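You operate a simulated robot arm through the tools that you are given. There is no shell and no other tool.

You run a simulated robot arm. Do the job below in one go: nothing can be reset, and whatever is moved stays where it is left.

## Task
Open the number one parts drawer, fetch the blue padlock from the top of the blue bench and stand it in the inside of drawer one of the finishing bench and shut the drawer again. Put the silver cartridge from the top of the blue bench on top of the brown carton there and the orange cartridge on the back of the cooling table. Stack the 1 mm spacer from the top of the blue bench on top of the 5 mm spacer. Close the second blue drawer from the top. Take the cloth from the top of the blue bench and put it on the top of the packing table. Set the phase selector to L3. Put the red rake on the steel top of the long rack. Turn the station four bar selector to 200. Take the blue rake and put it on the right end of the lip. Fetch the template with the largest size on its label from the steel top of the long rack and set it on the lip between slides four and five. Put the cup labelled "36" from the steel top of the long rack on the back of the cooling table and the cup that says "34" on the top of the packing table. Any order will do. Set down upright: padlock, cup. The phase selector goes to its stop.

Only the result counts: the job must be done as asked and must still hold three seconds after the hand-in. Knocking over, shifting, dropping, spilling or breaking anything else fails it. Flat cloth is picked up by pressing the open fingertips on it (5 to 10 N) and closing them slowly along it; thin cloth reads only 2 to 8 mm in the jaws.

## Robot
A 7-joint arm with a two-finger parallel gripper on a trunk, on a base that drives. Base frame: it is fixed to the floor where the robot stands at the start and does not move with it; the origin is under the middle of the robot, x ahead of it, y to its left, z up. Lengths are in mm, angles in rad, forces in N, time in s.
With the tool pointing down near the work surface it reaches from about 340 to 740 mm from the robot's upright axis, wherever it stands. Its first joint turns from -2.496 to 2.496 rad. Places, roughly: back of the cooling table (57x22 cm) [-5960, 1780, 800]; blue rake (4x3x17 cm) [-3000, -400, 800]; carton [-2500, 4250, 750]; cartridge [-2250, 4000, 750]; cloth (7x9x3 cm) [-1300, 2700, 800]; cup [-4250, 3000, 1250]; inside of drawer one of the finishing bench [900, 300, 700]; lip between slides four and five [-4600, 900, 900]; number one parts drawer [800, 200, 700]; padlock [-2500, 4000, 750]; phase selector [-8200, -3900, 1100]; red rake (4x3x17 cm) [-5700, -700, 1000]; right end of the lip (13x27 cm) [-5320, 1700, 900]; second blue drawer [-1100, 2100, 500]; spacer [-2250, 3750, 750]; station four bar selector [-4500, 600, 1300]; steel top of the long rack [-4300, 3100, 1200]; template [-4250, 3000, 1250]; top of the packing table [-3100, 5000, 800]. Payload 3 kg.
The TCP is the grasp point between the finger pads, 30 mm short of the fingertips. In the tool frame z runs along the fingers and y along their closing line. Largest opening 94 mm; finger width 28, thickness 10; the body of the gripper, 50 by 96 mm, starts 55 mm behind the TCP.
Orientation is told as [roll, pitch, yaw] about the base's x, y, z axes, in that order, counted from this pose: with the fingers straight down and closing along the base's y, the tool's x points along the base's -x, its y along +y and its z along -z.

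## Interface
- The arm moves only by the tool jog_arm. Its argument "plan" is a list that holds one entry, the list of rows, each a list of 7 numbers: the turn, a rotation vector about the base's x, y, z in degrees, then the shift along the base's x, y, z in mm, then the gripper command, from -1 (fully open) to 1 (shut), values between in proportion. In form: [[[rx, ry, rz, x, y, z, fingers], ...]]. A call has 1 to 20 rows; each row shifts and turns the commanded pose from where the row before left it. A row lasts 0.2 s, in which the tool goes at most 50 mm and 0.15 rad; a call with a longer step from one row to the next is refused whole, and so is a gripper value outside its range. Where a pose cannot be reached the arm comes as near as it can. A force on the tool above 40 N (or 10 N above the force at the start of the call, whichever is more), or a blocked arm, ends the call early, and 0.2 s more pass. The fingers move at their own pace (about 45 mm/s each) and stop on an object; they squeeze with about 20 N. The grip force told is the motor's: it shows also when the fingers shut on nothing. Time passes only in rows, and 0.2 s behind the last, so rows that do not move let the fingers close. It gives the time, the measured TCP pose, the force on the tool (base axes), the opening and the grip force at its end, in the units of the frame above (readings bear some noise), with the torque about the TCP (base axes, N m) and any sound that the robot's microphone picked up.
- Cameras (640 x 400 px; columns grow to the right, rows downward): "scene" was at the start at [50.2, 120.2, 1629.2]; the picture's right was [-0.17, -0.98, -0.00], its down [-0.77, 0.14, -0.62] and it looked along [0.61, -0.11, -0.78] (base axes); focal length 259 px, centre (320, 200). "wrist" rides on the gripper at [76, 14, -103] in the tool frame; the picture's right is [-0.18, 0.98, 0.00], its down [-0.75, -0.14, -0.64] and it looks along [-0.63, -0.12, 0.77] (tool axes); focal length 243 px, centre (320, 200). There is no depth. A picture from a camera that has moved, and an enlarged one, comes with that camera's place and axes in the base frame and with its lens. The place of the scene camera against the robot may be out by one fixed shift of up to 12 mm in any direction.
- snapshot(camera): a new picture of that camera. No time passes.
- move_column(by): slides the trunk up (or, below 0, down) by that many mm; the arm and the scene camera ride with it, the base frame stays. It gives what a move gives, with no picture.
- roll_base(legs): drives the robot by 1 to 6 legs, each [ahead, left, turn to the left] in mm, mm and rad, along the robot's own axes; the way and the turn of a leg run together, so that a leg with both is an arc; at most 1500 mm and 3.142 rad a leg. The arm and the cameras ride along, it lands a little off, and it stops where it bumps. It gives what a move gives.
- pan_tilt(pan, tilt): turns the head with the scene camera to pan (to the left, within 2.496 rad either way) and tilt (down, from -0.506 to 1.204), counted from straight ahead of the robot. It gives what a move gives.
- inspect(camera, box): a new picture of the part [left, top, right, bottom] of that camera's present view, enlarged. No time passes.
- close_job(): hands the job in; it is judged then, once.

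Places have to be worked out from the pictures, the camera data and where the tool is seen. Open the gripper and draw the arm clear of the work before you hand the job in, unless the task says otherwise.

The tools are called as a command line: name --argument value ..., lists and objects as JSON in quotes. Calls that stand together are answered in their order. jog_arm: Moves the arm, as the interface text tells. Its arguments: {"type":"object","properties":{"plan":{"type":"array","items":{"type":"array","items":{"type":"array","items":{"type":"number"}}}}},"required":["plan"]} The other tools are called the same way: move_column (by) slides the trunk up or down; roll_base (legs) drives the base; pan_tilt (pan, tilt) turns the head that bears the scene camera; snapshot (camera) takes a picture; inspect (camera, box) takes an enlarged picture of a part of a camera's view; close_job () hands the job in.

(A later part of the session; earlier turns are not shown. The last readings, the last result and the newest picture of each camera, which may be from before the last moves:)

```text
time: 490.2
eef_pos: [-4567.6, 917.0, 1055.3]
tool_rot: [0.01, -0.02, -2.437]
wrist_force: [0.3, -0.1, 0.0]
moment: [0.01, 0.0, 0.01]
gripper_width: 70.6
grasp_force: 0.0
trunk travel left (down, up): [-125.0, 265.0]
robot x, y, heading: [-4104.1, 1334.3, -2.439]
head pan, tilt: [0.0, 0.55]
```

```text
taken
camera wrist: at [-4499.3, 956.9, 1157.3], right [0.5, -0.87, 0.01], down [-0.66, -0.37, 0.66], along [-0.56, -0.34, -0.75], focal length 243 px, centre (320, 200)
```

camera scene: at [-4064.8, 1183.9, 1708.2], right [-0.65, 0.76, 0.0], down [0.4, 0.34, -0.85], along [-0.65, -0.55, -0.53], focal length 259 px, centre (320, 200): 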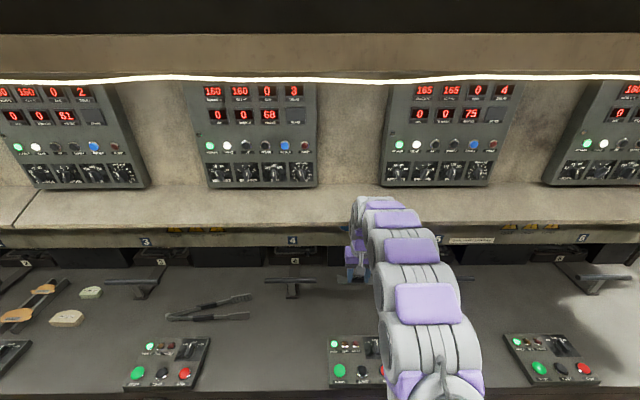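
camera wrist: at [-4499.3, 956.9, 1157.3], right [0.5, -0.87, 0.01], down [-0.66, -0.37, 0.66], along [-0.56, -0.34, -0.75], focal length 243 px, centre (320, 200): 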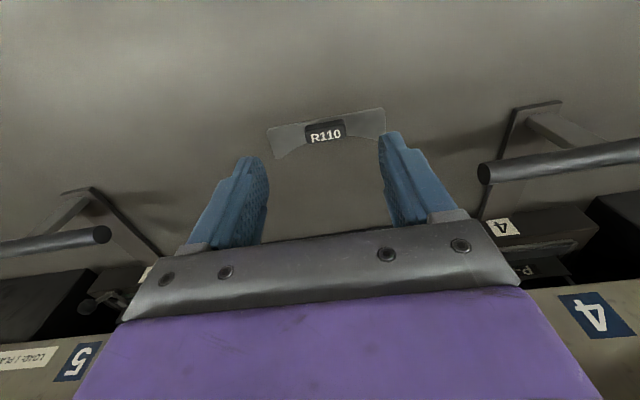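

The template lies between slides four and five. Next the station-four bar selector: I look closely at the panel above slide four.

inspect --camera "scene" --box '[180, 60, 340, 260]'

inspect --camera "scene" --box '[195, 150, 325, 200]'

```text
2.00 times, centred on (260, 160) of scene
camera zoom: at [-4057.3, 1180.9, 1707.9], right [-0.65, 0.76, 0.0], down [0.4, 0.34, -0.85], along [-0.65, -0.55, -0.52], focal length 518 px, centre (440, 280)
```

zoom: 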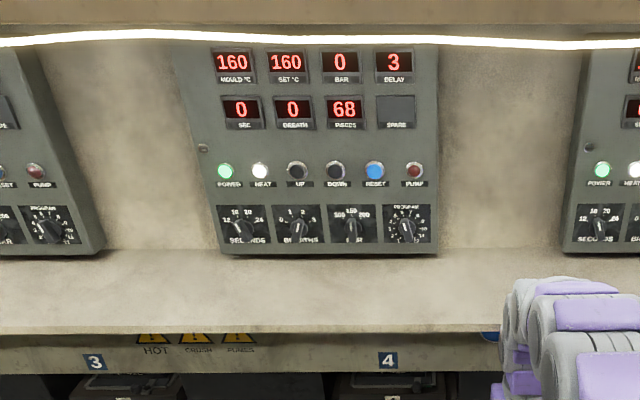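

```text
4.92 times, centred on (260, 175) of scene
camera zoom: at [-4057.3, 1180.9, 1707.9], right [-0.65, 0.76, 0.0], down [0.4, 0.34, -0.85], along [-0.65, -0.55, -0.52], focal length 1274 px, centre (615, 323)
```

zoom: 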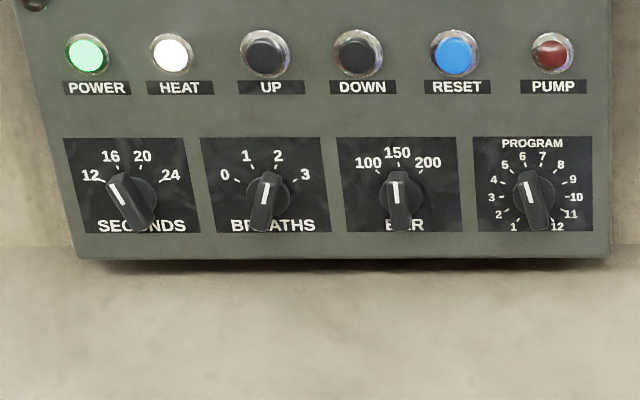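

The BAR knob of station four points at 150; it must go to 200. I retract the arm, then drive left to stand in front of that panel.

jog_arm --plan '[[[0, 0, 0, 25, 21, 30, -1], [0, 0, 0, 35, 30, 20, -1], [0, 0, 0, 35, 30, 20, -1], [0, 0, 0, 30, 25, 10, -1]]]'

move_column --by 200

roll_base --legs '[[40, 285, 0]]'

pan_tilt --pan -0.1 --tilt 0.6

snapshot --camera "scene"

snapshot --camera "wrist"

```text
refused: row 2 steps farther than a row can; nothing moved
```

```text
time: 492.4
eef_pos: [-4568.4, 915.3, 1253.9]
tool_rot: [0.011, -0.019, -2.438]
wrist_force: [-0.5, 0.2, -0.1]
moment: [0.05, 0.01, 0.0]
gripper_width: 70.3
grasp_force: 0.1
trunk travel left (down, up): [-325.0, 65.0]
robot x, y, heading: [-4099.3, 1330.1, -2.436]
head pan, tilt: [0.0, 0.55]
```

```text
time: 494.3
eef_pos: [-4431.6, 693.5, 1253.9]
tool_rot: [0.025, -0.018, -2.445]
wrist_force: [-0.9, 0.1, -1.1]
moment: [0.06, -0.04, -0.01]
gripper_width: 70.5
grasp_force: 0.1
trunk travel left (down, up): [-325.0, 65.0]
robot x, y, heading: [-3950.2, 1098.2, -2.433]
head pan, tilt: [0.0, 0.55]
```

```text
time: 495.0
eef_pos: [-4420.0, 684.6, 1253.8]
tool_rot: [0.014, -0.022, -2.442]
wrist_force: [0.8, 0.5, -1.1]
moment: [-0.02, 0.03, -0.01]
gripper_width: 70.5
grasp_force: 0.1
trunk travel left (down, up): [-325.0, 65.0]
robot x, y, heading: [-3951.4, 1100.8, -2.437]
head pan, tilt: [-0.099, 0.6]
```

```text
taken
camera scene: at [-3906.1, 939.4, 1902.3], right [-0.57, 0.82, 0.01], down [0.46, 0.33, -0.82], along [-0.68, -0.46, -0.57], focal length 259 px, centre (320, 200)
```

scene: 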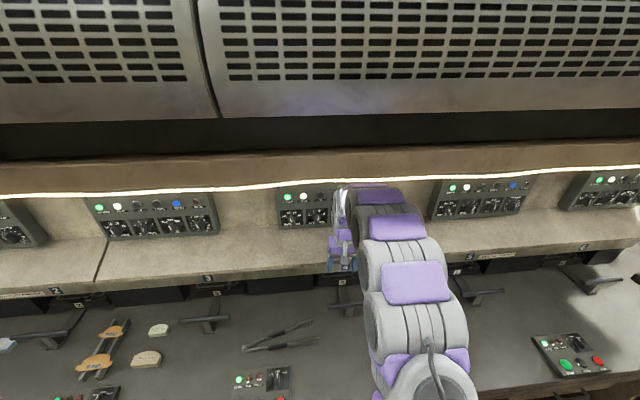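

```text
taken
camera wrist: at [-4352.6, 724.2, 1357.1], right [0.49, -0.87, 0.02], down [-0.66, -0.36, 0.66], along [-0.56, -0.33, -0.75], focal length 243 px, centre (320, 200)
```

wrist: 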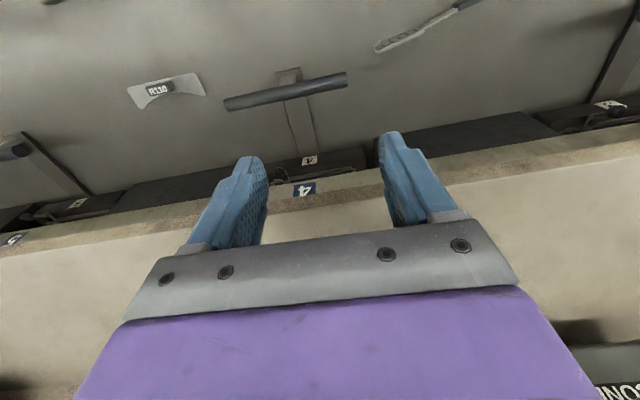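

The "4" plate is right below the tool, so this is station four. I draw the tool back and tip it up to face the slanted panel.

jog_arm --plan '[[[0, 0, 0, 28, 24, 0, -1], [0, 0, 0, 28, 24, 0, -1], [0, 0, 0, 28, 24, 0, -1], [0, 0, 0, 20, 17, 10, -1], [-5.49, 6.49, 0, 0, 0, 15, -1], [-5.49, 6.49, 0, 0, 0, 15, -1], [-5.49, 6.49, 0, 0, 0, 15, -1], [-5.49, 6.49, 0, 0, 0, 15, -1], [-5.49, 6.49, 0, 0, 0, 15, -1], [-5.49, 6.49, 0, 0, 0, 15, -1], [-5.49, 6.49, 0, 0, 0, 10, -1]]]'

snapshot --camera "wrist"

snapshot --camera "scene"

```text
time: 497.4
eef_pos: [-4356.8, 733.0, 1388.5]
tool_rot: [0.013, -1.011, -2.44]
wrist_force: [-0.3, -0.7, 0.5]
moment: [-0.01, 0.02, 0.02]
gripper_width: 93.9
grasp_force: 0.0
out of reach, approached as far as the arm can: row 9, 10, 11
trunk travel left (down, up): [-325.0, 65.0]
robot x, y, heading: [-3952.7, 1094.8, -2.438]
head pan, tilt: [-0.099, 0.6]
```

```text
taken
camera wrist: at [-4251.4, 805.2, 1379.7], right [0.57, -0.81, 0.16], down [0.01, 0.21, 0.98], along [-0.82, -0.56, 0.13], focal length 243 px, centre (320, 200)
```

wrist: 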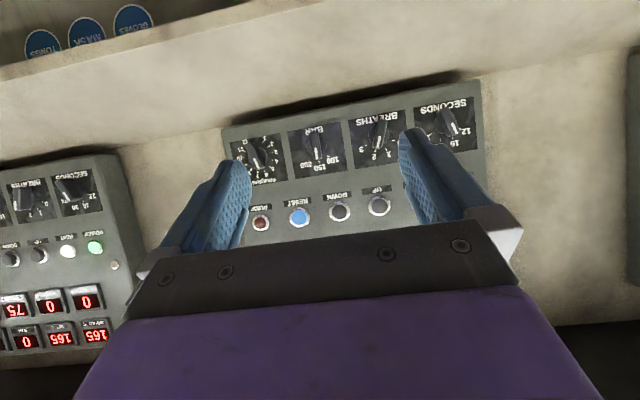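

```text
taken
camera scene: at [-3909.3, 945.8, 1903.0], right [-0.57, 0.82, 0.0], down [0.46, 0.32, -0.82], along [-0.68, -0.47, -0.57], focal length 259 px, centre (320, 200)
```

scene: 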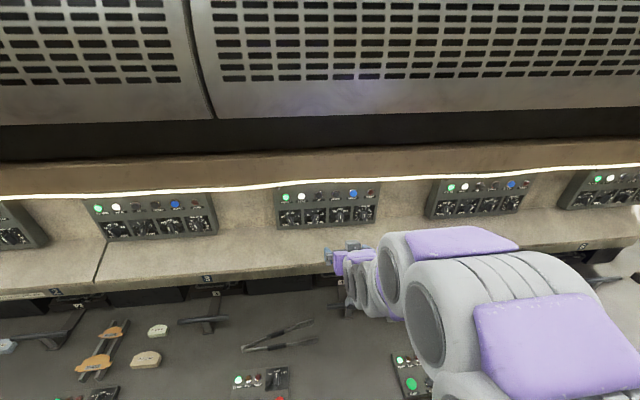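

I measure the panel's place and slant with enlarged views from both cameras.

inspect --camera "wrist" --box '[220, 80, 420, 240]'

inspect --camera "scene" --box '[265, 170, 395, 240]'

```text
2.50 times, centred on (320, 160) of wrist
camera zoom: at [-4251.4, 805.2, 1379.7], right [0.57, -0.81, 0.16], down [0.01, 0.21, 0.98], along [-0.82, -0.56, 0.13], focal length 606 px, centre (320, 300)
```

zoom: 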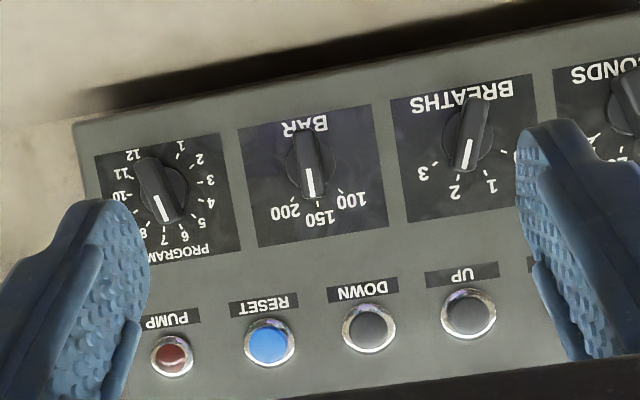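

```text
4.92 times, centred on (330, 205) of scene
camera zoom: at [-3909.3, 945.8, 1903.0], right [-0.57, 0.82, 0.0], down [0.46, 0.32, -0.82], along [-0.68, -0.47, -0.57], focal length 1274 px, centre (271, 175)
```

zoom: 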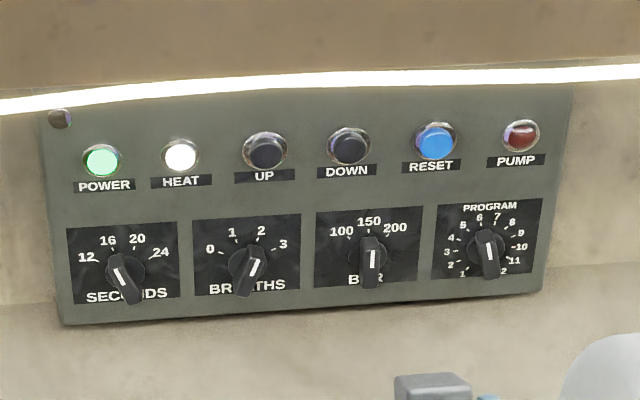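

The panel is near vertical with the BAR knob at about [-4532, 605, 1350], bar upright. I tilt the tool to 65°, narrow the jaws and move to 60 mm before it.

jog_arm --plan '[[[-4.5, 5.34, 0, -10, -7, -4, 0.3], [0, 0, 0, -23, -15.3, -8, 0.36], [0, 0, 0, -23, -15.3, -8, 0.36], [0, 0, 0, -23, -15.3, -8, 0.36], [0, 0, 0, -23, -15.1, -8, 0.36]]]'

snapshot --camera "wrist"

inspect --camera "wrist" --box '[240, 80, 400, 220]'

```text
time: 498.6
eef_pos: [-4476.8, 656.6, 1349.3]
tool_rot: [0.021, -1.128, -2.446]
wrist_force: [0.4, -0.8, 0.8]
moment: [0.0, 0.0, 0.03]
gripper_width: 30.2
grasp_force: 0.0
out of reach, approached as far as the arm can: row 1
trunk travel left (down, up): [-325.0, 65.0]
robot x, y, heading: [-3952.9, 1094.8, -2.435]
head pan, tilt: [-0.099, 0.6]
```

```text
taken
camera wrist: at [-4373.1, 728.6, 1324.9], right [0.58, -0.79, 0.18], down [0.1, 0.28, 0.95], along [-0.81, -0.54, 0.24], focal length 243 px, centre (320, 200)
```

wrist: 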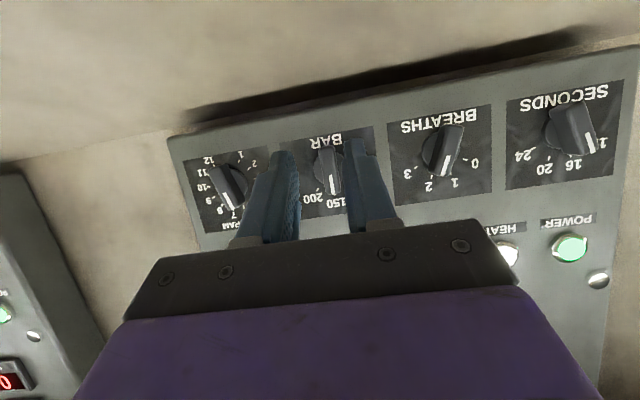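

```text
2.86 times, centred on (320, 150) of wrist
camera zoom: at [-4373.1, 728.6, 1324.9], right [0.58, -0.79, 0.18], down [0.1, 0.28, 0.95], along [-0.81, -0.54, 0.24], focal length 693 px, centre (320, 343)
```

zoom: 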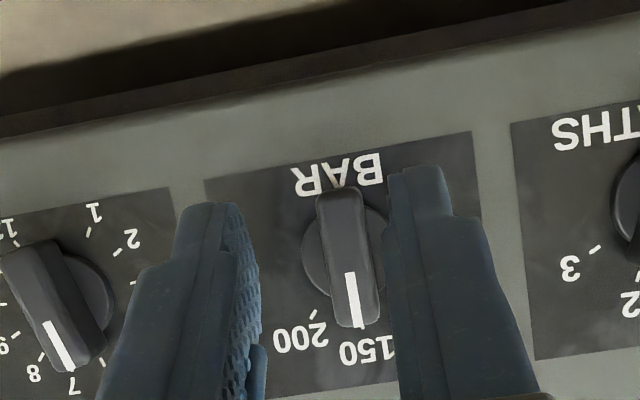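

The knob is between the fingers. I advance the remaining 42 mm straight onto it.

jog_arm --plan '[[[0, 0, 0, -7.8, -7.2, 0.3, 0.36], [0, 0, 0, -7.8, -7.2, 0.3, 0.36], [0, 0, 0, -7.8, -7.2, 0.3, 0.36], [0, 0, 0, -5, -4.5, 0.3, 0.36]]]'

inspect --camera "wrist" --box '[240, 80, 400, 220]'

inspect --camera "scene" --box '[265, 170, 395, 280]'

```text
time: 499.6
eef_pos: [-4503.0, 632.8, 1349.9]
tool_rot: [0.021, -1.13, -2.445]
wrist_force: [0.0, -0.2, 0.6]
moment: [0.0, -0.01, 0.01]
gripper_width: 30.3
grasp_force: 0.0
trunk travel left (down, up): [-325.0, 65.0]
robot x, y, heading: [-3951.7, 1093.9, -2.439]
head pan, tilt: [-0.099, 0.6]
```

```text
2.86 times, centred on (320, 150) of wrist
camera zoom: at [-4399.4, 703.4, 1326.5], right [0.58, -0.79, 0.18], down [0.1, 0.28, 0.95], along [-0.81, -0.54, 0.24], focal length 693 px, centre (320, 343)
```

zoom: 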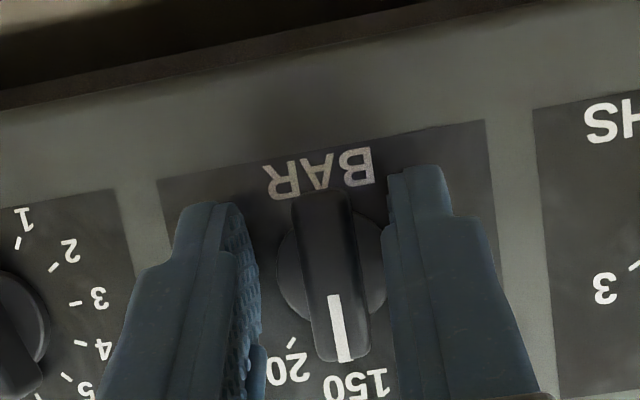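

```text
3.64 times, centred on (330, 225) of scene
camera zoom: at [-3913.5, 950.0, 1903.3], right [-0.57, 0.82, 0.0], down [0.47, 0.32, -0.82], along [-0.68, -0.47, -0.57], focal length 941 px, centre (284, 109)
```

zoom: 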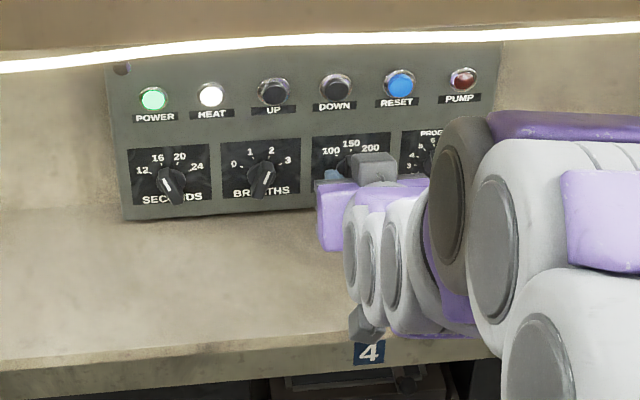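

A little more depth is needed: I advance 6 mm and close on the bar.

jog_arm --plan '[[[0, 0, 0, -4.6, -3.9, 0, 0.36], [0, 0, 0, 0, 0, 0, 0.6], [0, 0, 0, 0, 0, 0, 0.8], [0, 0, 0, 0, 0, 0, 1], [0, 0, 0, 0, 0, 0, 1]]]'

inspect --camera "wrist" --box '[240, 80, 400, 220]'

```text
time: 500.7
eef_pos: [-4503.0, 633.6, 1350.0]
tool_rot: [0.025, -1.128, -2.449]
wrist_force: [15.5, 14.9, 8.3]
moment: [-0.09, 0.09, -0.35]
gripper_width: 16.1
grasp_force: 19.9
trunk travel left (down, up): [-325.0, 65.0]
robot x, y, heading: [-3951.4, 1098.9, -2.438]
head pan, tilt: [-0.099, 0.6]
stopped in row 5: the force on the tool passed its limit at 58 N (the readings are from after the stop); the commanded pose is now the measured one
```

```text
2.86 times, centred on (320, 150) of wrist
camera zoom: at [-4399.7, 703.8, 1326.8], right [0.58, -0.79, 0.18], down [0.1, 0.28, 0.95], along [-0.81, -0.54, 0.24], focal length 693 px, centre (320, 343)
```

zoom: 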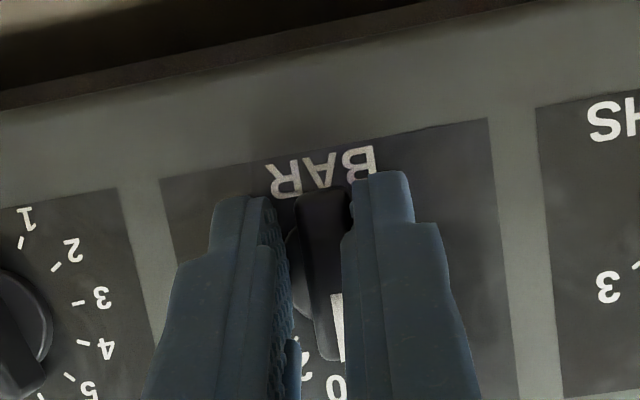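

The fingertips press against the knob's base. I back off 3 mm and let the jaws close fully on the bar.

jog_arm --plan '[[[0, 0, 0, 2.6, 2.2, 0, 0.6], [0, 0, 0, 0, 0, 0, 0.8], [0, 0, 0, 0, 0, 0, 1], [0, 0, 0, 0, 0, 0, 1]]]'

inspect --camera "wrist" --box '[240, 80, 400, 220]'

```text
time: 501.7
eef_pos: [-4502.4, 632.2, 1348.7]
tool_rot: [0.021, -1.123, -2.446]
wrist_force: [11.5, 5.8, 3.5]
moment: [0.13, -0.13, 0.08]
gripper_width: 12.1
grasp_force: 45.1
trunk travel left (down, up): [-325.0, 65.0]
robot x, y, heading: [-3952.7, 1096.2, -2.438]
head pan, tilt: [-0.099, 0.6]
```

```text
2.86 times, centred on (320, 150) of wrist
camera zoom: at [-4398.4, 702.3, 1325.3], right [0.58, -0.79, 0.17], down [0.09, 0.28, 0.96], along [-0.81, -0.54, 0.24], focal length 693 px, centre (320, 343)
```

zoom: 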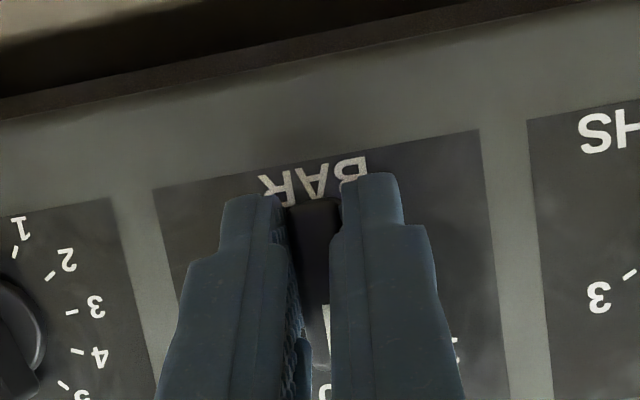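

The bar is gripped. I turn it clockwise in 6° steps, watching the pointer.

jog_arm --plan '[[[-4.58, -3.88, 0, 0, 0, 0, 1], [-4.58, -3.88, 0, 0, 0, 0, 1], [-4.58, -3.88, 0, 0, 0, 0, 1], [-4.58, -3.88, 0, 0, 0, 0, 1]]]'

inspect --camera "scene" --box '[265, 170, 395, 280]'

snapshot --camera "wrist"

```text
time: 502.7
eef_pos: [-4502.0, 630.6, 1348.4]
tool_rot: [0.824, -0.967, 3.134]
wrist_force: [13.1, 5.6, 1.6]
moment: [0.49, -0.63, 0.6]
gripper_width: 11.8
grasp_force: 45.6
trunk travel left (down, up): [-325.0, 65.0]
robot x, y, heading: [-3951.7, 1101.9, -2.438]
head pan, tilt: [-0.099, 0.6]
```

```text
3.64 times, centred on (330, 225) of scene
camera zoom: at [-3908.1, 951.8, 1903.3], right [-0.57, 0.82, 0.0], down [0.46, 0.32, -0.83], along [-0.68, -0.47, -0.56], focal length 941 px, centre (284, 109)
```

zoom: 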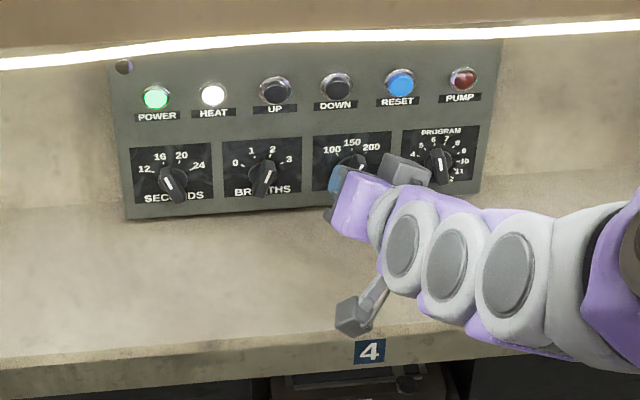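

```text
taken
camera wrist: at [-4392.7, 695.7, 1332.3], right [0.48, -0.67, 0.56], down [-0.15, 0.57, 0.81], along [-0.86, -0.47, 0.17], focal length 243 px, centre (320, 200)
```

wrist: 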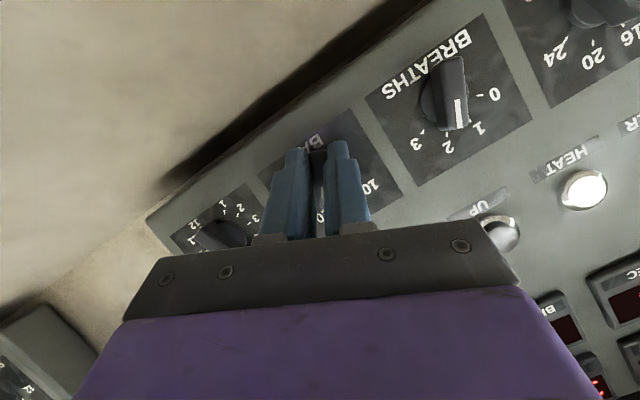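

The pointer moves towards 200. I turn a further 18°.

jog_arm --plan '[[[-4.58, -3.88, 0, 0, 0, 0, 1], [-4.58, -3.88, 0, 0, 0, 0, 1], [-4.58, -3.88, 0, 0, 0, 0, 1]]]'

inspect --camera "scene" --box '[300, 190, 370, 240]'

inspect --camera "wrist" --box '[220, 80, 420, 240]'

```text
time: 503.5
eef_pos: [-4502.0, 631.3, 1347.4]
tool_rot: [1.14, -0.731, 2.892]
wrist_force: [17.6, 10.7, -8.7]
moment: [1.45, 0.45, -0.11]
gripper_width: 12.2
grasp_force: 44.8
trunk travel left (down, up): [-325.0, 65.0]
robot x, y, heading: [-3955.4, 1097.0, -2.44]
head pan, tilt: [-0.099, 0.6]
```

```text
8.00 times, centred on (335, 215) of scene
camera zoom: at [-3908.7, 952.2, 1903.3], right [-0.57, 0.82, 0.0], down [0.46, 0.32, -0.83], along [-0.68, -0.47, -0.56], focal length 2071 px, centre (200, 80)
```

zoom: 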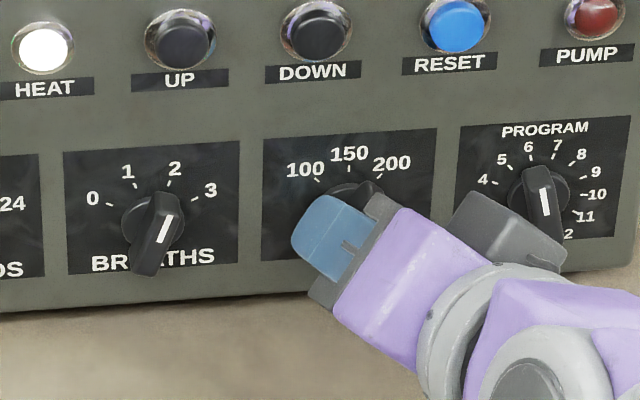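

```text
2.50 times, centred on (320, 160) of wrist
camera zoom: at [-4390.1, 692.7, 1339.9], right [0.34, -0.51, 0.79], down [-0.29, 0.74, 0.61], along [-0.89, -0.44, 0.1], focal length 606 px, centre (320, 300)
```

zoom: 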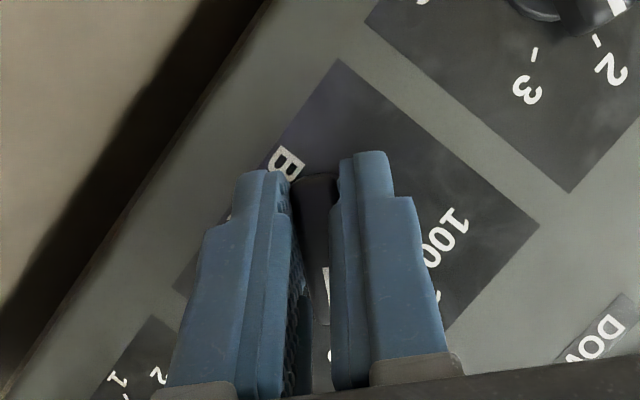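

Torque has risen sharply – likely the stop at 200. I release, withdraw and check the pointer.

jog_arm --plan '[[[1.5, 1.3, 0, 0, 0, 0, 1], [0, 0, 0, 0, 0, 0, 0.6], [0, 0, 0, 0, 0, 0, 0.36], [0, 0, 0, 0, 0, 0, 0.36], [0, 0, 0, 7.6, 6.5, 0, 0.36], [0, 0, 0, 15.3, 12.9, 0, 0.36], [0, 0, 0, 19, 16, 0, 0.36]]]'

inspect --camera "wrist" --box '[220, 60, 420, 220]'

inspect --camera "scene" --box '[300, 190, 370, 240]'

```text
time: 505.1
eef_pos: [-4461.6, 665.7, 1348.5]
tool_rot: [1.113, -0.76, 2.908]
wrist_force: [0.7, 1.2, 0.6]
moment: [0.01, -0.02, -0.02]
gripper_width: 29.9
grasp_force: 0.0
trunk travel left (down, up): [-325.0, 65.0]
robot x, y, heading: [-3955.0, 1096.1, -2.439]
head pan, tilt: [-0.099, 0.6]
```

```text
2.50 times, centred on (320, 140) of wrist
camera zoom: at [-4349.2, 726.6, 1339.6], right [0.36, -0.53, 0.77], down [-0.28, 0.72, 0.63], along [-0.89, -0.44, 0.11], focal length 606 px, centre (320, 350)
```

zoom: 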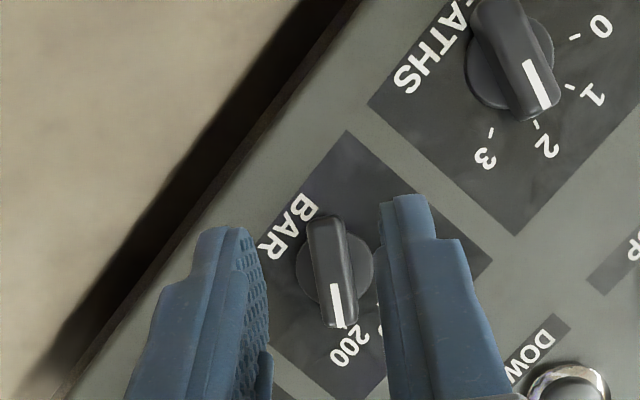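

```text
8.00 times, centred on (335, 215) of scene
camera zoom: at [-3911.4, 949.6, 1903.3], right [-0.57, 0.82, 0.0], down [0.47, 0.32, -0.82], along [-0.68, -0.47, -0.57], focal length 2071 px, centre (200, 80)
```

zoom: 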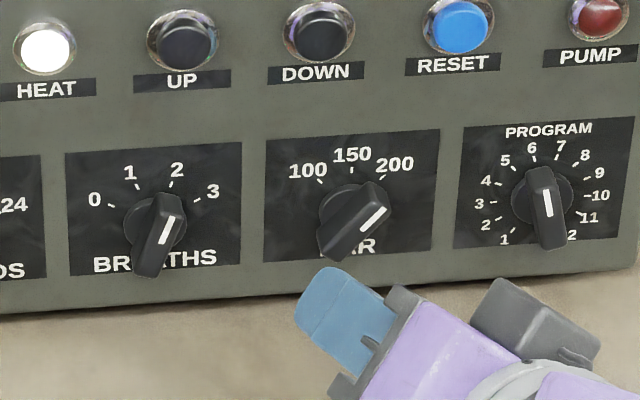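

The pointer is on 200. I back the base off and bring the tool upright again.

roll_base --legs '[[-200, 0, 0]]'

jog_arm --plan '[[[6.1, 5.17, 0, 8, 6, 0, -1], [6.1, 5.17, 0, 8, 6, 0, -1], [6.1, 5.17, 0, 8, 6, 0, -1], [6.1, 5.17, 0, 8, 6, 0, -1], [6.1, 5.17, 0, 8, 6, 0, -1], [5.23, -6.18, 0, 10, 8, -10, -1], [5.23, -6.18, 0, 10, 8, -10, -1], [5.23, -6.18, 0, 10, 8, -10, -1], [5.23, -6.18, 0, 10, 8, -10, -1], [5.23, -6.18, 0, 10, 8, -10, -1], [5.23, -6.18, 0, 10, 8, -10, -1], [5.23, -6.18, 0, 10, 8, -10, -1], [5.23, -6.18, 0, 10, 8, -10, -1]]]'

pan_tilt --pan 0.9 --tilt 0.5

snapshot --camera "scene"

```text
time: 506.7
eef_pos: [-4306.7, 798.9, 1350.5]
tool_rot: [1.115, -0.76, 2.91]
wrist_force: [0.3, -0.1, -0.1]
moment: [0.01, -0.03, -0.03]
gripper_width: 30.1
grasp_force: 0.0
trunk travel left (down, up): [-325.0, 65.0]
robot x, y, heading: [-3796.3, 1226.2, -2.436]
head pan, tilt: [-0.099, 0.6]
```

```text
time: 509.5
eef_pos: [-4184.7, 891.3, 1269.9]
tool_rot: [0.017, 0.006, -2.443]
wrist_force: [0.9, 0.3, -0.3]
moment: [0.01, 0.04, 0.0]
gripper_width: 93.9
grasp_force: 0.0
trunk travel left (down, up): [-325.0, 65.0]
robot x, y, heading: [-3797.8, 1228.4, -2.439]
head pan, tilt: [-0.099, 0.6]
```

```text
time: 510.7
eef_pos: [-4185.0, 892.0, 1270.7]
tool_rot: [0.019, 0.002, -2.443]
wrist_force: [-0.8, 0.1, 0.2]
moment: [0.0, 0.02, 0.01]
gripper_width: 94.2
grasp_force: 0.0
trunk travel left (down, up): [-325.0, 65.0]
robot x, y, heading: [-3796.5, 1229.5, -2.443]
head pan, tilt: [0.901, 0.499]
```

```text
taken
camera scene: at [-3682.4, 1040.7, 1912.4], right [-1.0, -0.03, 0.0], down [-0.01, 0.48, -0.88], along [0.03, -0.88, -0.48], focal length 259 px, centre (320, 200)
```

scene: 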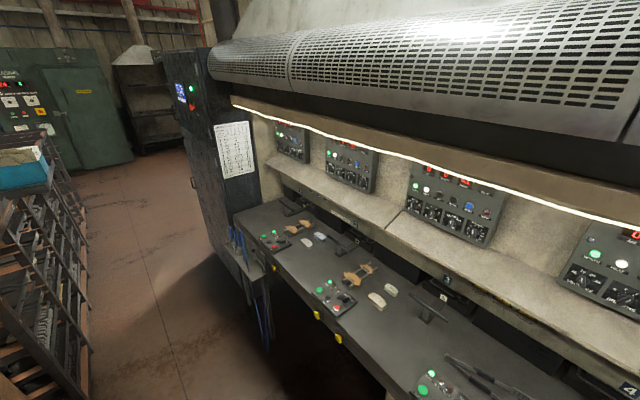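

The blue-handled tools hang in a holder at the left end of the lip. I enlarge it.

inspect --camera "scene" --box '[200, 190, 310, 340]'

```text
2.67 times, centred on (255, 265) of scene
camera zoom: at [-3682.4, 1040.7, 1912.4], right [-1.0, -0.03, 0.0], down [-0.01, 0.48, -0.88], along [0.03, -0.88, -0.48], focal length 690 px, centre (493, 27)
```

zoom: 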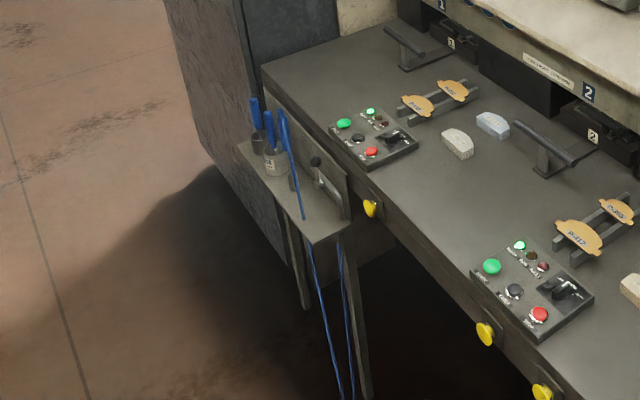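

Same set as before in blue: rake in the metal cup, brush in the tin, air gun. I lower the trunk and drive left along the aisle towards it.

move_column --by -250

roll_base --legs '[[-60, 1350, 0]]'

pan_tilt --pan 0.3 --tilt 0.65

snapshot --camera "scene"

```text
time: 513.3
eef_pos: [-4184.8, 892.8, 1020.7]
tool_rot: [0.016, 0.005, -2.444]
wrist_force: [0.1, -0.3, -0.5]
moment: [-0.02, 0.01, -0.01]
gripper_width: 94.0
grasp_force: 0.0
trunk travel left (down, up): [-75.0, 315.0]
robot x, y, heading: [-3795.3, 1229.5, -2.444]
head pan, tilt: [0.901, 0.499]
```

```text
time: 520.0
eef_pos: [-3266.2, -83.6, 1019.8]
tool_rot: [0.021, 0.007, -2.432]
wrist_force: [0.8, -0.3, -1.0]
moment: [-0.04, -0.01, -0.02]
gripper_width: 94.1
grasp_force: 0.0
trunk travel left (down, up): [-75.0, 315.0]
robot x, y, heading: [-2881.5, 253.0, -2.423]
head pan, tilt: [0.901, 0.499]
```

```text
time: 521.0
eef_pos: [-3264.5, -83.9, 1020.4]
tool_rot: [0.017, 0.004, -2.433]
wrist_force: [1.0, 0.2, 0.1]
moment: [-0.01, 0.0, 0.03]
gripper_width: 93.9
grasp_force: 0.0
trunk travel left (down, up): [-75.0, 315.0]
robot x, y, heading: [-2884.5, 254.2, -2.422]
head pan, tilt: [0.3, 0.649]
```

```text
taken
camera scene: at [-2814.2, 85.3, 1649.1], right [-0.85, 0.53, 0.0], down [0.32, 0.52, -0.8], along [-0.42, -0.68, -0.61], focal length 259 px, centre (320, 200)
```

scene: 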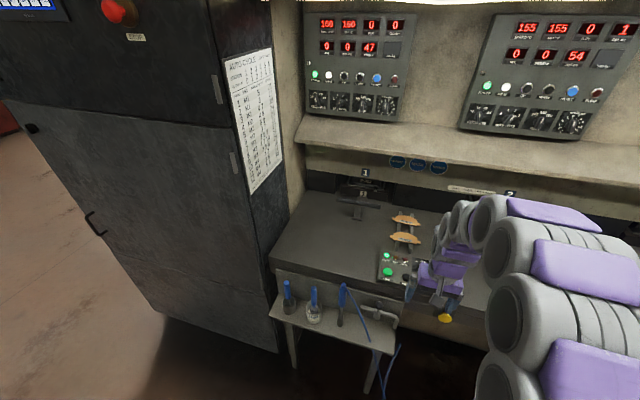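

The small stand with the blue tools is in front of me. I enlarge it.

inspect --camera "scene" --box '[260, 260, 420, 380]'

```text
3.33 times, centred on (340, 320) of scene
camera zoom: at [-2814.2, 85.3, 1649.1], right [-0.85, 0.53, 0.0], down [0.32, 0.52, -0.8], along [-0.42, -0.68, -0.61], focal length 863 px, centre (253, -200)
```

zoom: 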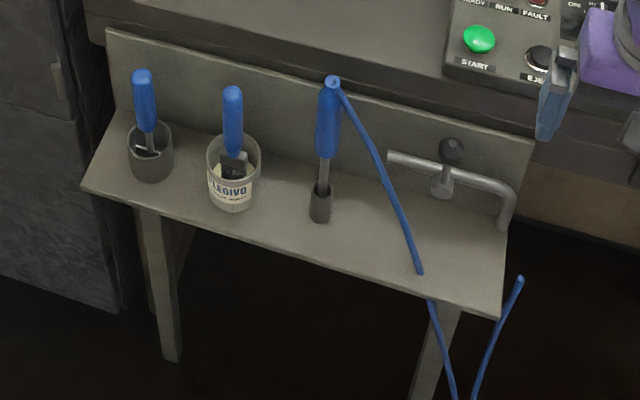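

The blue rake stands in the leftmost metal cup near [-2965, -345], top around z≈1015. I raise the tool, back off a little and drive left in front of it.

jog_arm --plan '[[[0, 0, 0, 15, 13, 40, -1], [0, 0, 0, 15, 13, 40, -1], [0, 0, 0, 15, 13, 30, -1]]]'

roll_base --legs '[[-100, 0, -0.017], [0, 400, 0]]'

snapshot --camera "wrist"

snapshot --camera "scene"

```text
time: 521.8
eef_pos: [-3218.2, -44.7, 1132.1]
tool_rot: [0.019, 0.004, -2.432]
wrist_force: [-0.1, 0.3, 0.4]
moment: [0.02, 0.01, -0.01]
gripper_width: 93.9
grasp_force: 0.0
trunk travel left (down, up): [-75.0, 315.0]
robot x, y, heading: [-2878.1, 252.7, -2.425]
head pan, tilt: [0.3, 0.649]
```

```text
time: 525.1
eef_pos: [-2892.1, -280.6, 1130.6]
tool_rot: [0.023, 0.004, -2.445]
wrist_force: [-1.0, 0.2, 0.1]
moment: [0.03, 0.0, 0.02]
gripper_width: 94.1
grasp_force: 0.0
trunk travel left (down, up): [-75.0, 315.0]
robot x, y, heading: [-2547.0, 4.5, -2.443]
head pan, tilt: [0.3, 0.649]
```

```text
taken
camera wrist: at [-2826.1, -242.2, 1235.4], right [0.49, -0.87, 0.02], down [-0.68, -0.36, 0.64], along [-0.55, -0.33, -0.77], focal length 243 px, centre (320, 200)
```

wrist: 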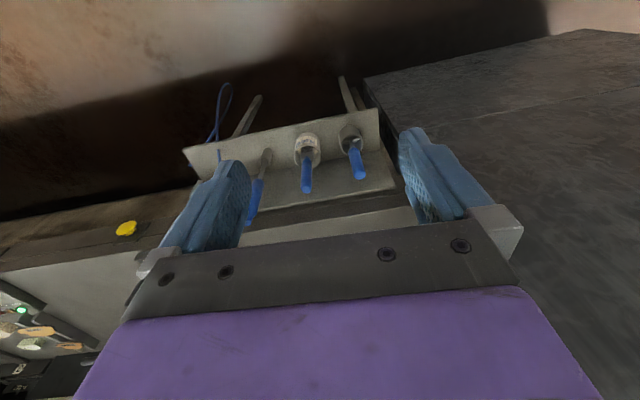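

```text
taken
camera scene: at [-2483.6, -155.2, 1649.7], right [-0.84, 0.54, 0.0], down [0.33, 0.51, -0.8], along [-0.43, -0.67, -0.61], focal length 259 px, centre (320, 200)
```

scene: 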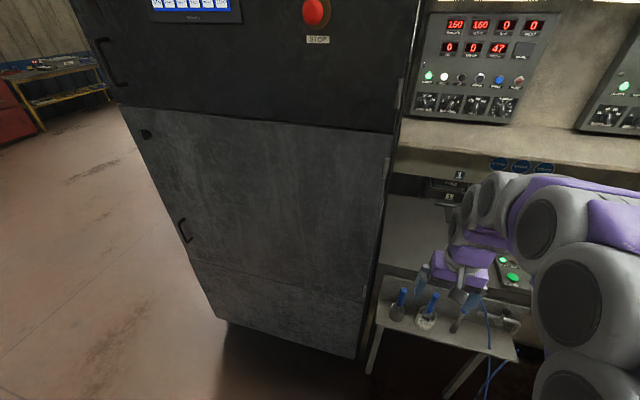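

I enlarge both views to triangulate the blue rake.

inspect --camera "wrist" --box '[270, 90, 430, 210]'

inspect --camera "scene" --box '[360, 260, 480, 360]'

```text
3.33 times, centred on (350, 150) of wrist
camera zoom: at [-2826.1, -242.2, 1235.4], right [0.49, -0.87, 0.02], down [-0.68, -0.36, 0.64], along [-0.55, -0.33, -0.77], focal length 809 px, centre (220, 367)
```

zoom: 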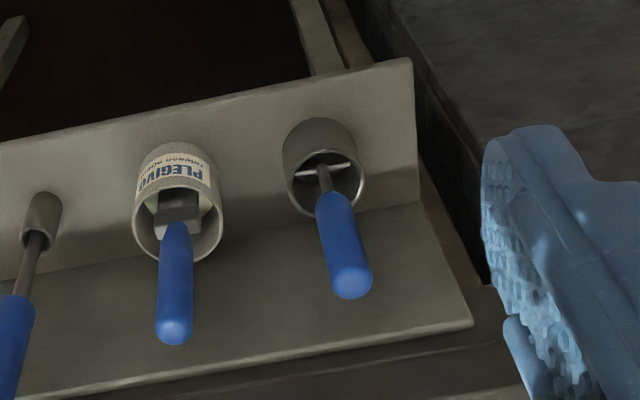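

```text
4.00 times, centred on (420, 310) of scene
camera zoom: at [-2483.6, -155.2, 1649.7], right [-0.84, 0.54, 0.0], down [0.33, 0.51, -0.8], along [-0.43, -0.67, -0.61], focal length 1035 px, centre (-80, -240)
```

zoom: 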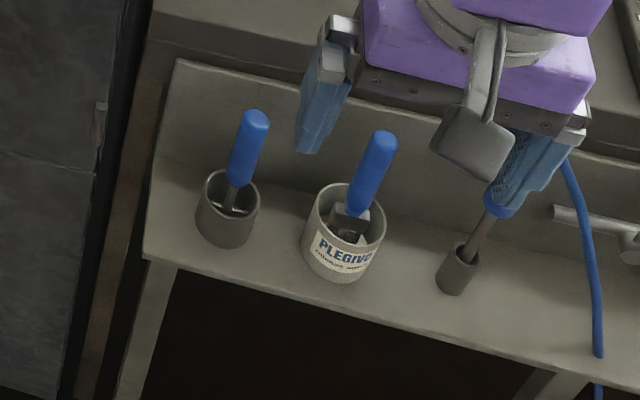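

The blue handle's top is at about [-2998, -431, 880]. I move above it, narrowing the jaws because of the cabinet at the side.

jog_arm --plan '[[[0, 0, 0, -26, -37, -10, -0.3], [0, 0, 0, -27, -38, -15, -0.3], [0, 0, 0, -27, -38, -20, -0.3], [0, 0, 0, -26, -37, -20, -0.3]]]'

snapshot --camera "wrist"

inspect --camera "wrist" --box '[240, 40, 400, 180]'

```text
refused: row 3 steps farther than a row can; nothing moved
```

```text
taken
camera wrist: at [-2826.1, -242.2, 1235.4], right [0.49, -0.87, 0.02], down [-0.68, -0.36, 0.64], along [-0.55, -0.33, -0.77], focal length 243 px, centre (320, 200)
```

wrist: 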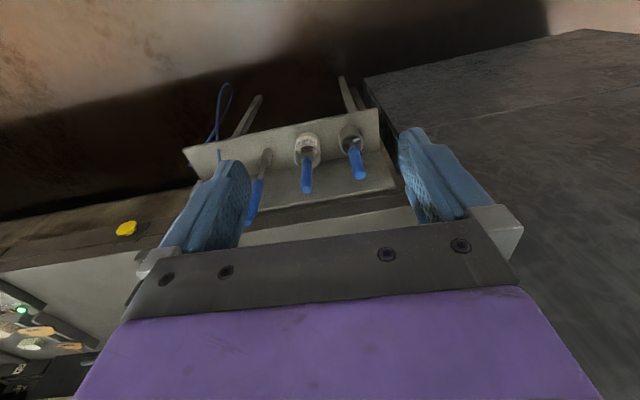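

```text
2.86 times, centred on (320, 110) of wrist
camera zoom: at [-2826.1, -242.2, 1235.4], right [0.49, -0.87, 0.02], down [-0.68, -0.36, 0.64], along [-0.55, -0.33, -0.77], focal length 693 px, centre (320, 457)
```

zoom: 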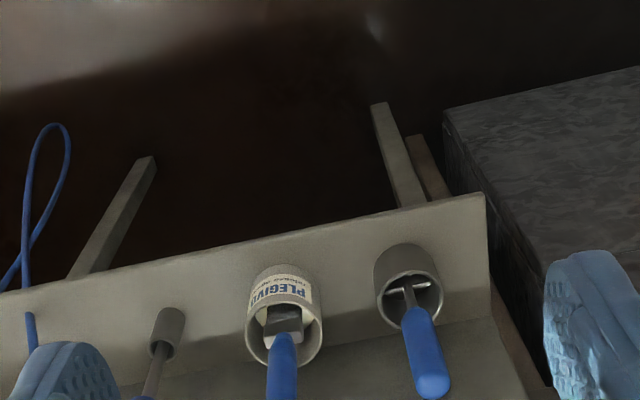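

Row too long; I split it into smaller steps.

jog_arm --plan '[[[0, 0, 0, -21, -30, -10, -0.3], [0, 0, 0, -21, -30, -15, -0.3], [0, 0, 0, -21, -30, -15, -0.3], [0, 0, 0, -21, -30, -15, -0.3], [0, 0, 0, -22, -30, -15, -0.3]]]'

snapshot --camera "wrist"

inspect --camera "wrist" --box '[240, 40, 400, 180]'

```text
time: 526.3
eef_pos: [-2992.1, -435.5, 1061.1]
tool_rot: [0.017, 0.003, -2.447]
wrist_force: [-0.2, -0.1, -0.3]
moment: [0.02, 0.0, 0.0]
gripper_width: 61.2
grasp_force: 0.1
trunk travel left (down, up): [-75.0, 315.0]
robot x, y, heading: [-2541.3, 7.6, -2.442]
head pan, tilt: [0.3, 0.649]
```

```text
taken
camera wrist: at [-2927.1, -397.0, 1165.9], right [0.49, -0.87, 0.02], down [-0.68, -0.37, 0.64], along [-0.55, -0.32, -0.77], focal length 243 px, centre (320, 200)
```

wrist: 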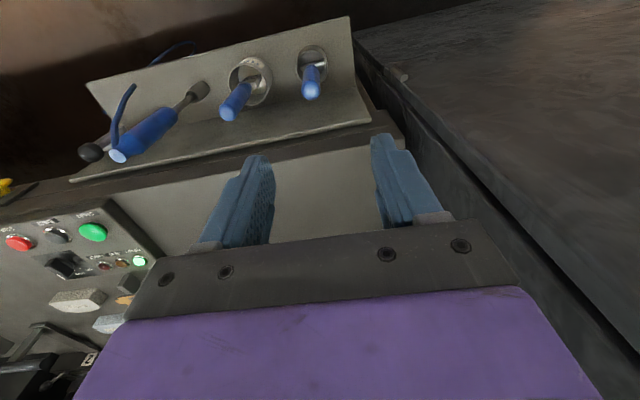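

```text
2.86 times, centred on (320, 110) of wrist
camera zoom: at [-2927.1, -397.0, 1165.9], right [0.49, -0.87, 0.02], down [-0.68, -0.37, 0.64], along [-0.55, -0.32, -0.77], focal length 693 px, centre (320, 457)
```

zoom: 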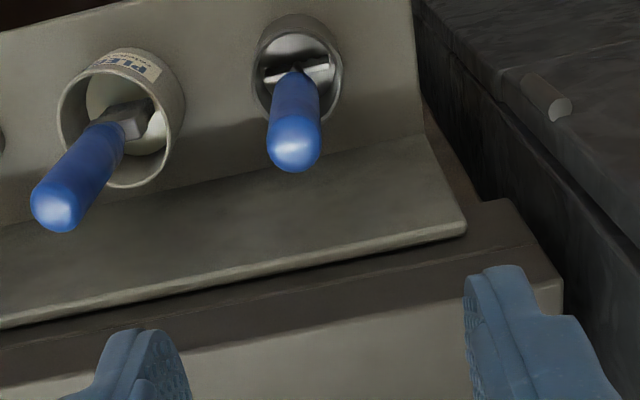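

The handle lies 8 mm to the left of my axis. I correct and lower along it, keeping clear of the lip's front rail.

jog_arm --plan '[[[0, 0, 0, -2, 3, -35, -0.2], [0, 0, 0, -1.9, 2.8, -35, -0.2], [0, 0, 0, 0, 0, -40, -0.2], [0, 0, 0, 0, 0, -35, -0.2], [0, 0, 0, 0, 0, -30, -0.2]]]'

snapshot --camera "wrist"

inspect --camera "scene" --box '[360, 240, 500, 360]'

```text
time: 527.5
eef_pos: [-2999.3, -428.8, 886.9]
tool_rot: [0.019, 0.005, -2.446]
wrist_force: [-0.5, 0.0, -0.8]
moment: [-0.01, -0.01, -0.01]
gripper_width: 56.5
grasp_force: 0.2
trunk travel left (down, up): [-75.0, 315.0]
robot x, y, heading: [-2546.0, 10.1, -2.444]
head pan, tilt: [0.3, 0.649]
```

```text
taken
camera wrist: at [-2933.1, -389.8, 990.3], right [0.49, -0.87, 0.02], down [-0.68, -0.37, 0.64], along [-0.55, -0.32, -0.77], focal length 243 px, centre (320, 200)
```

wrist: 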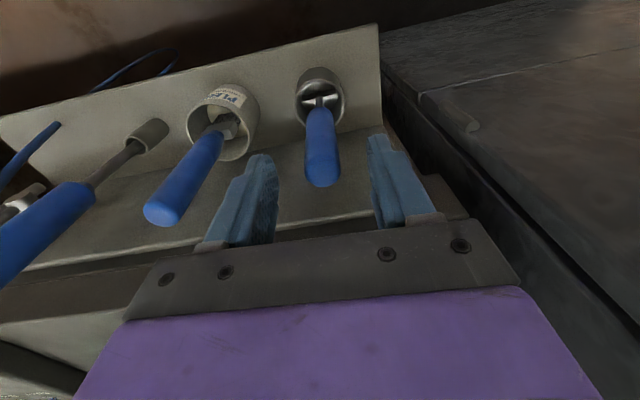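

```text
3.33 times, centred on (430, 300) of scene
camera zoom: at [-2481.4, -162.0, 1648.9], right [-0.84, 0.54, 0.0], down [0.33, 0.51, -0.79], along [-0.43, -0.67, -0.61], focal length 863 px, centre (-47, -133)
```

zoom: 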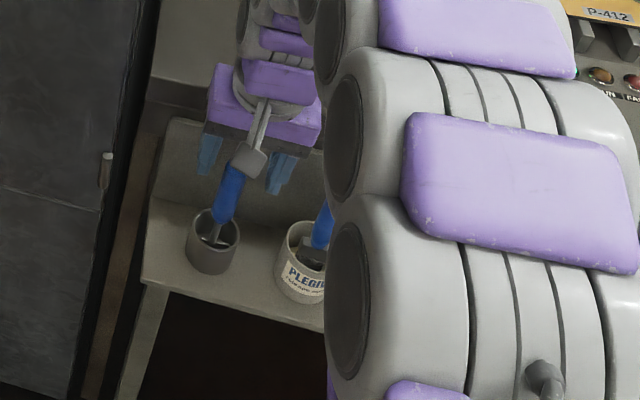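

Centred on the handle. I go down 55 mm more and close.

jog_arm --plan '[[[0, 0, 0, 0, 0, -20, -0.2], [0, 0, 0, 0, 0, -20, -0.2], [0, 0, 0, 0, 0, -13, -0.2], [0, 0, 0, 0, 0, 0, 0.3], [0, 0, 0, 0, 0, 0, 0.7], [0, 0, 0, 0, 0, 0, 1], [0, 0, 0, 0, 0, 0, 1]]]'

snapshot --camera "wrist"

```text
time: 529.1
eef_pos: [-2996.8, -429.0, 834.9]
tool_rot: [0.02, 0.002, -2.446]
wrist_force: [0.7, 0.3, 0.3]
moment: [0.04, -0.04, -0.01]
gripper_width: 22.5
grasp_force: 20.6
trunk travel left (down, up): [-75.0, 315.0]
robot x, y, heading: [-2547.1, 6.9, -2.44]
head pan, tilt: [0.3, 0.649]
```

```text
taken
camera wrist: at [-2931.7, -389.3, 937.5], right [0.49, -0.87, 0.02], down [-0.68, -0.37, 0.64], along [-0.55, -0.32, -0.77], focal length 243 px, centre (320, 200)
```

wrist: 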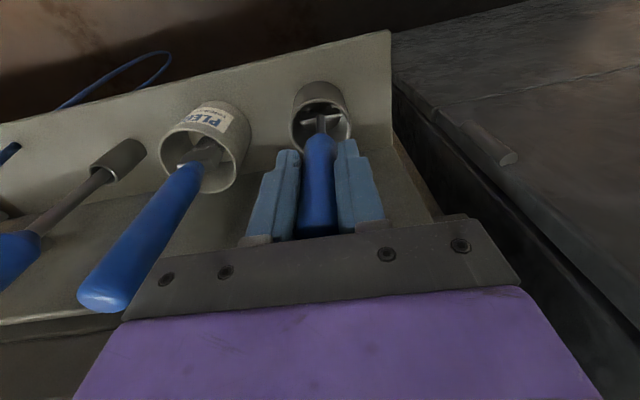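

Gripped (22.5 mm). I pull the blue rake straight up slowly.

jog_arm --plan '[[[0, 0, 0, 0, 0, 4, 1], [0, 0, 0, 0, 0, 6, 1], [0, 0, 0, 0, 0, 8, 1], [0, 0, 0, 0, 0, 8, 1], [0, 0, 0, 0, 0, 8, 1], [0, 0, 0, 0, 0, 8, 1], [0, 0, 0, 0, 0, 8, 1], [0, 0, 0, 0, 0, 8, 1], [0, 0, 0, 0, 0, 8, 1], [0, 0, 0, 0, 0, 8, 1]]]'

snapshot --camera "wrist"

inspect --camera "scene" --box '[360, 240, 500, 360]'

```text
time: 531.3
eef_pos: [-2996.8, -427.3, 907.6]
tool_rot: [0.02, 0.003, -2.446]
wrist_force: [0.3, 0.1, -0.9]
moment: [-0.01, -0.01, -0.04]
gripper_width: 22.4
grasp_force: 20.0
trunk travel left (down, up): [-75.0, 315.0]
robot x, y, heading: [-2542.9, 10.0, -2.445]
head pan, tilt: [0.3, 0.649]
```

```text
taken
camera wrist: at [-2932.2, -388.5, 1011.5], right [0.49, -0.87, 0.02], down [-0.68, -0.37, 0.64], along [-0.55, -0.32, -0.77], focal length 243 px, centre (320, 200)
```

wrist: 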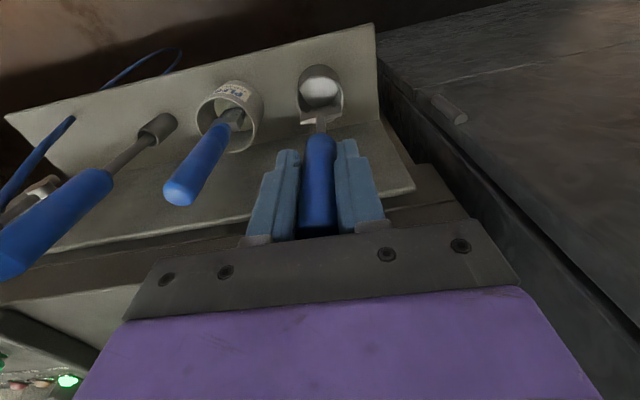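

```text
3.33 times, centred on (430, 300) of scene
camera zoom: at [-2480.9, -161.4, 1649.0], right [-0.84, 0.54, 0.0], down [0.33, 0.51, -0.79], along [-0.43, -0.67, -0.61], focal length 863 px, centre (-47, -133)
```

zoom: 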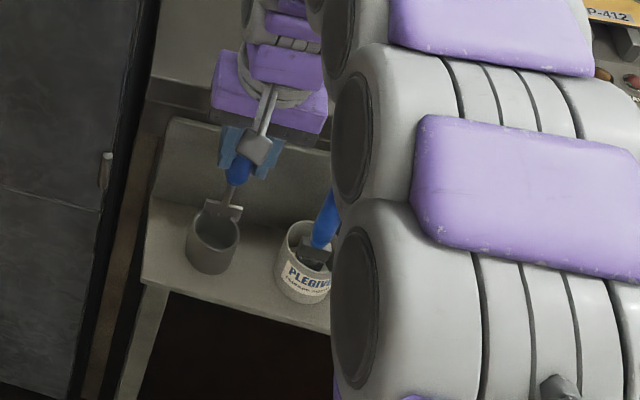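

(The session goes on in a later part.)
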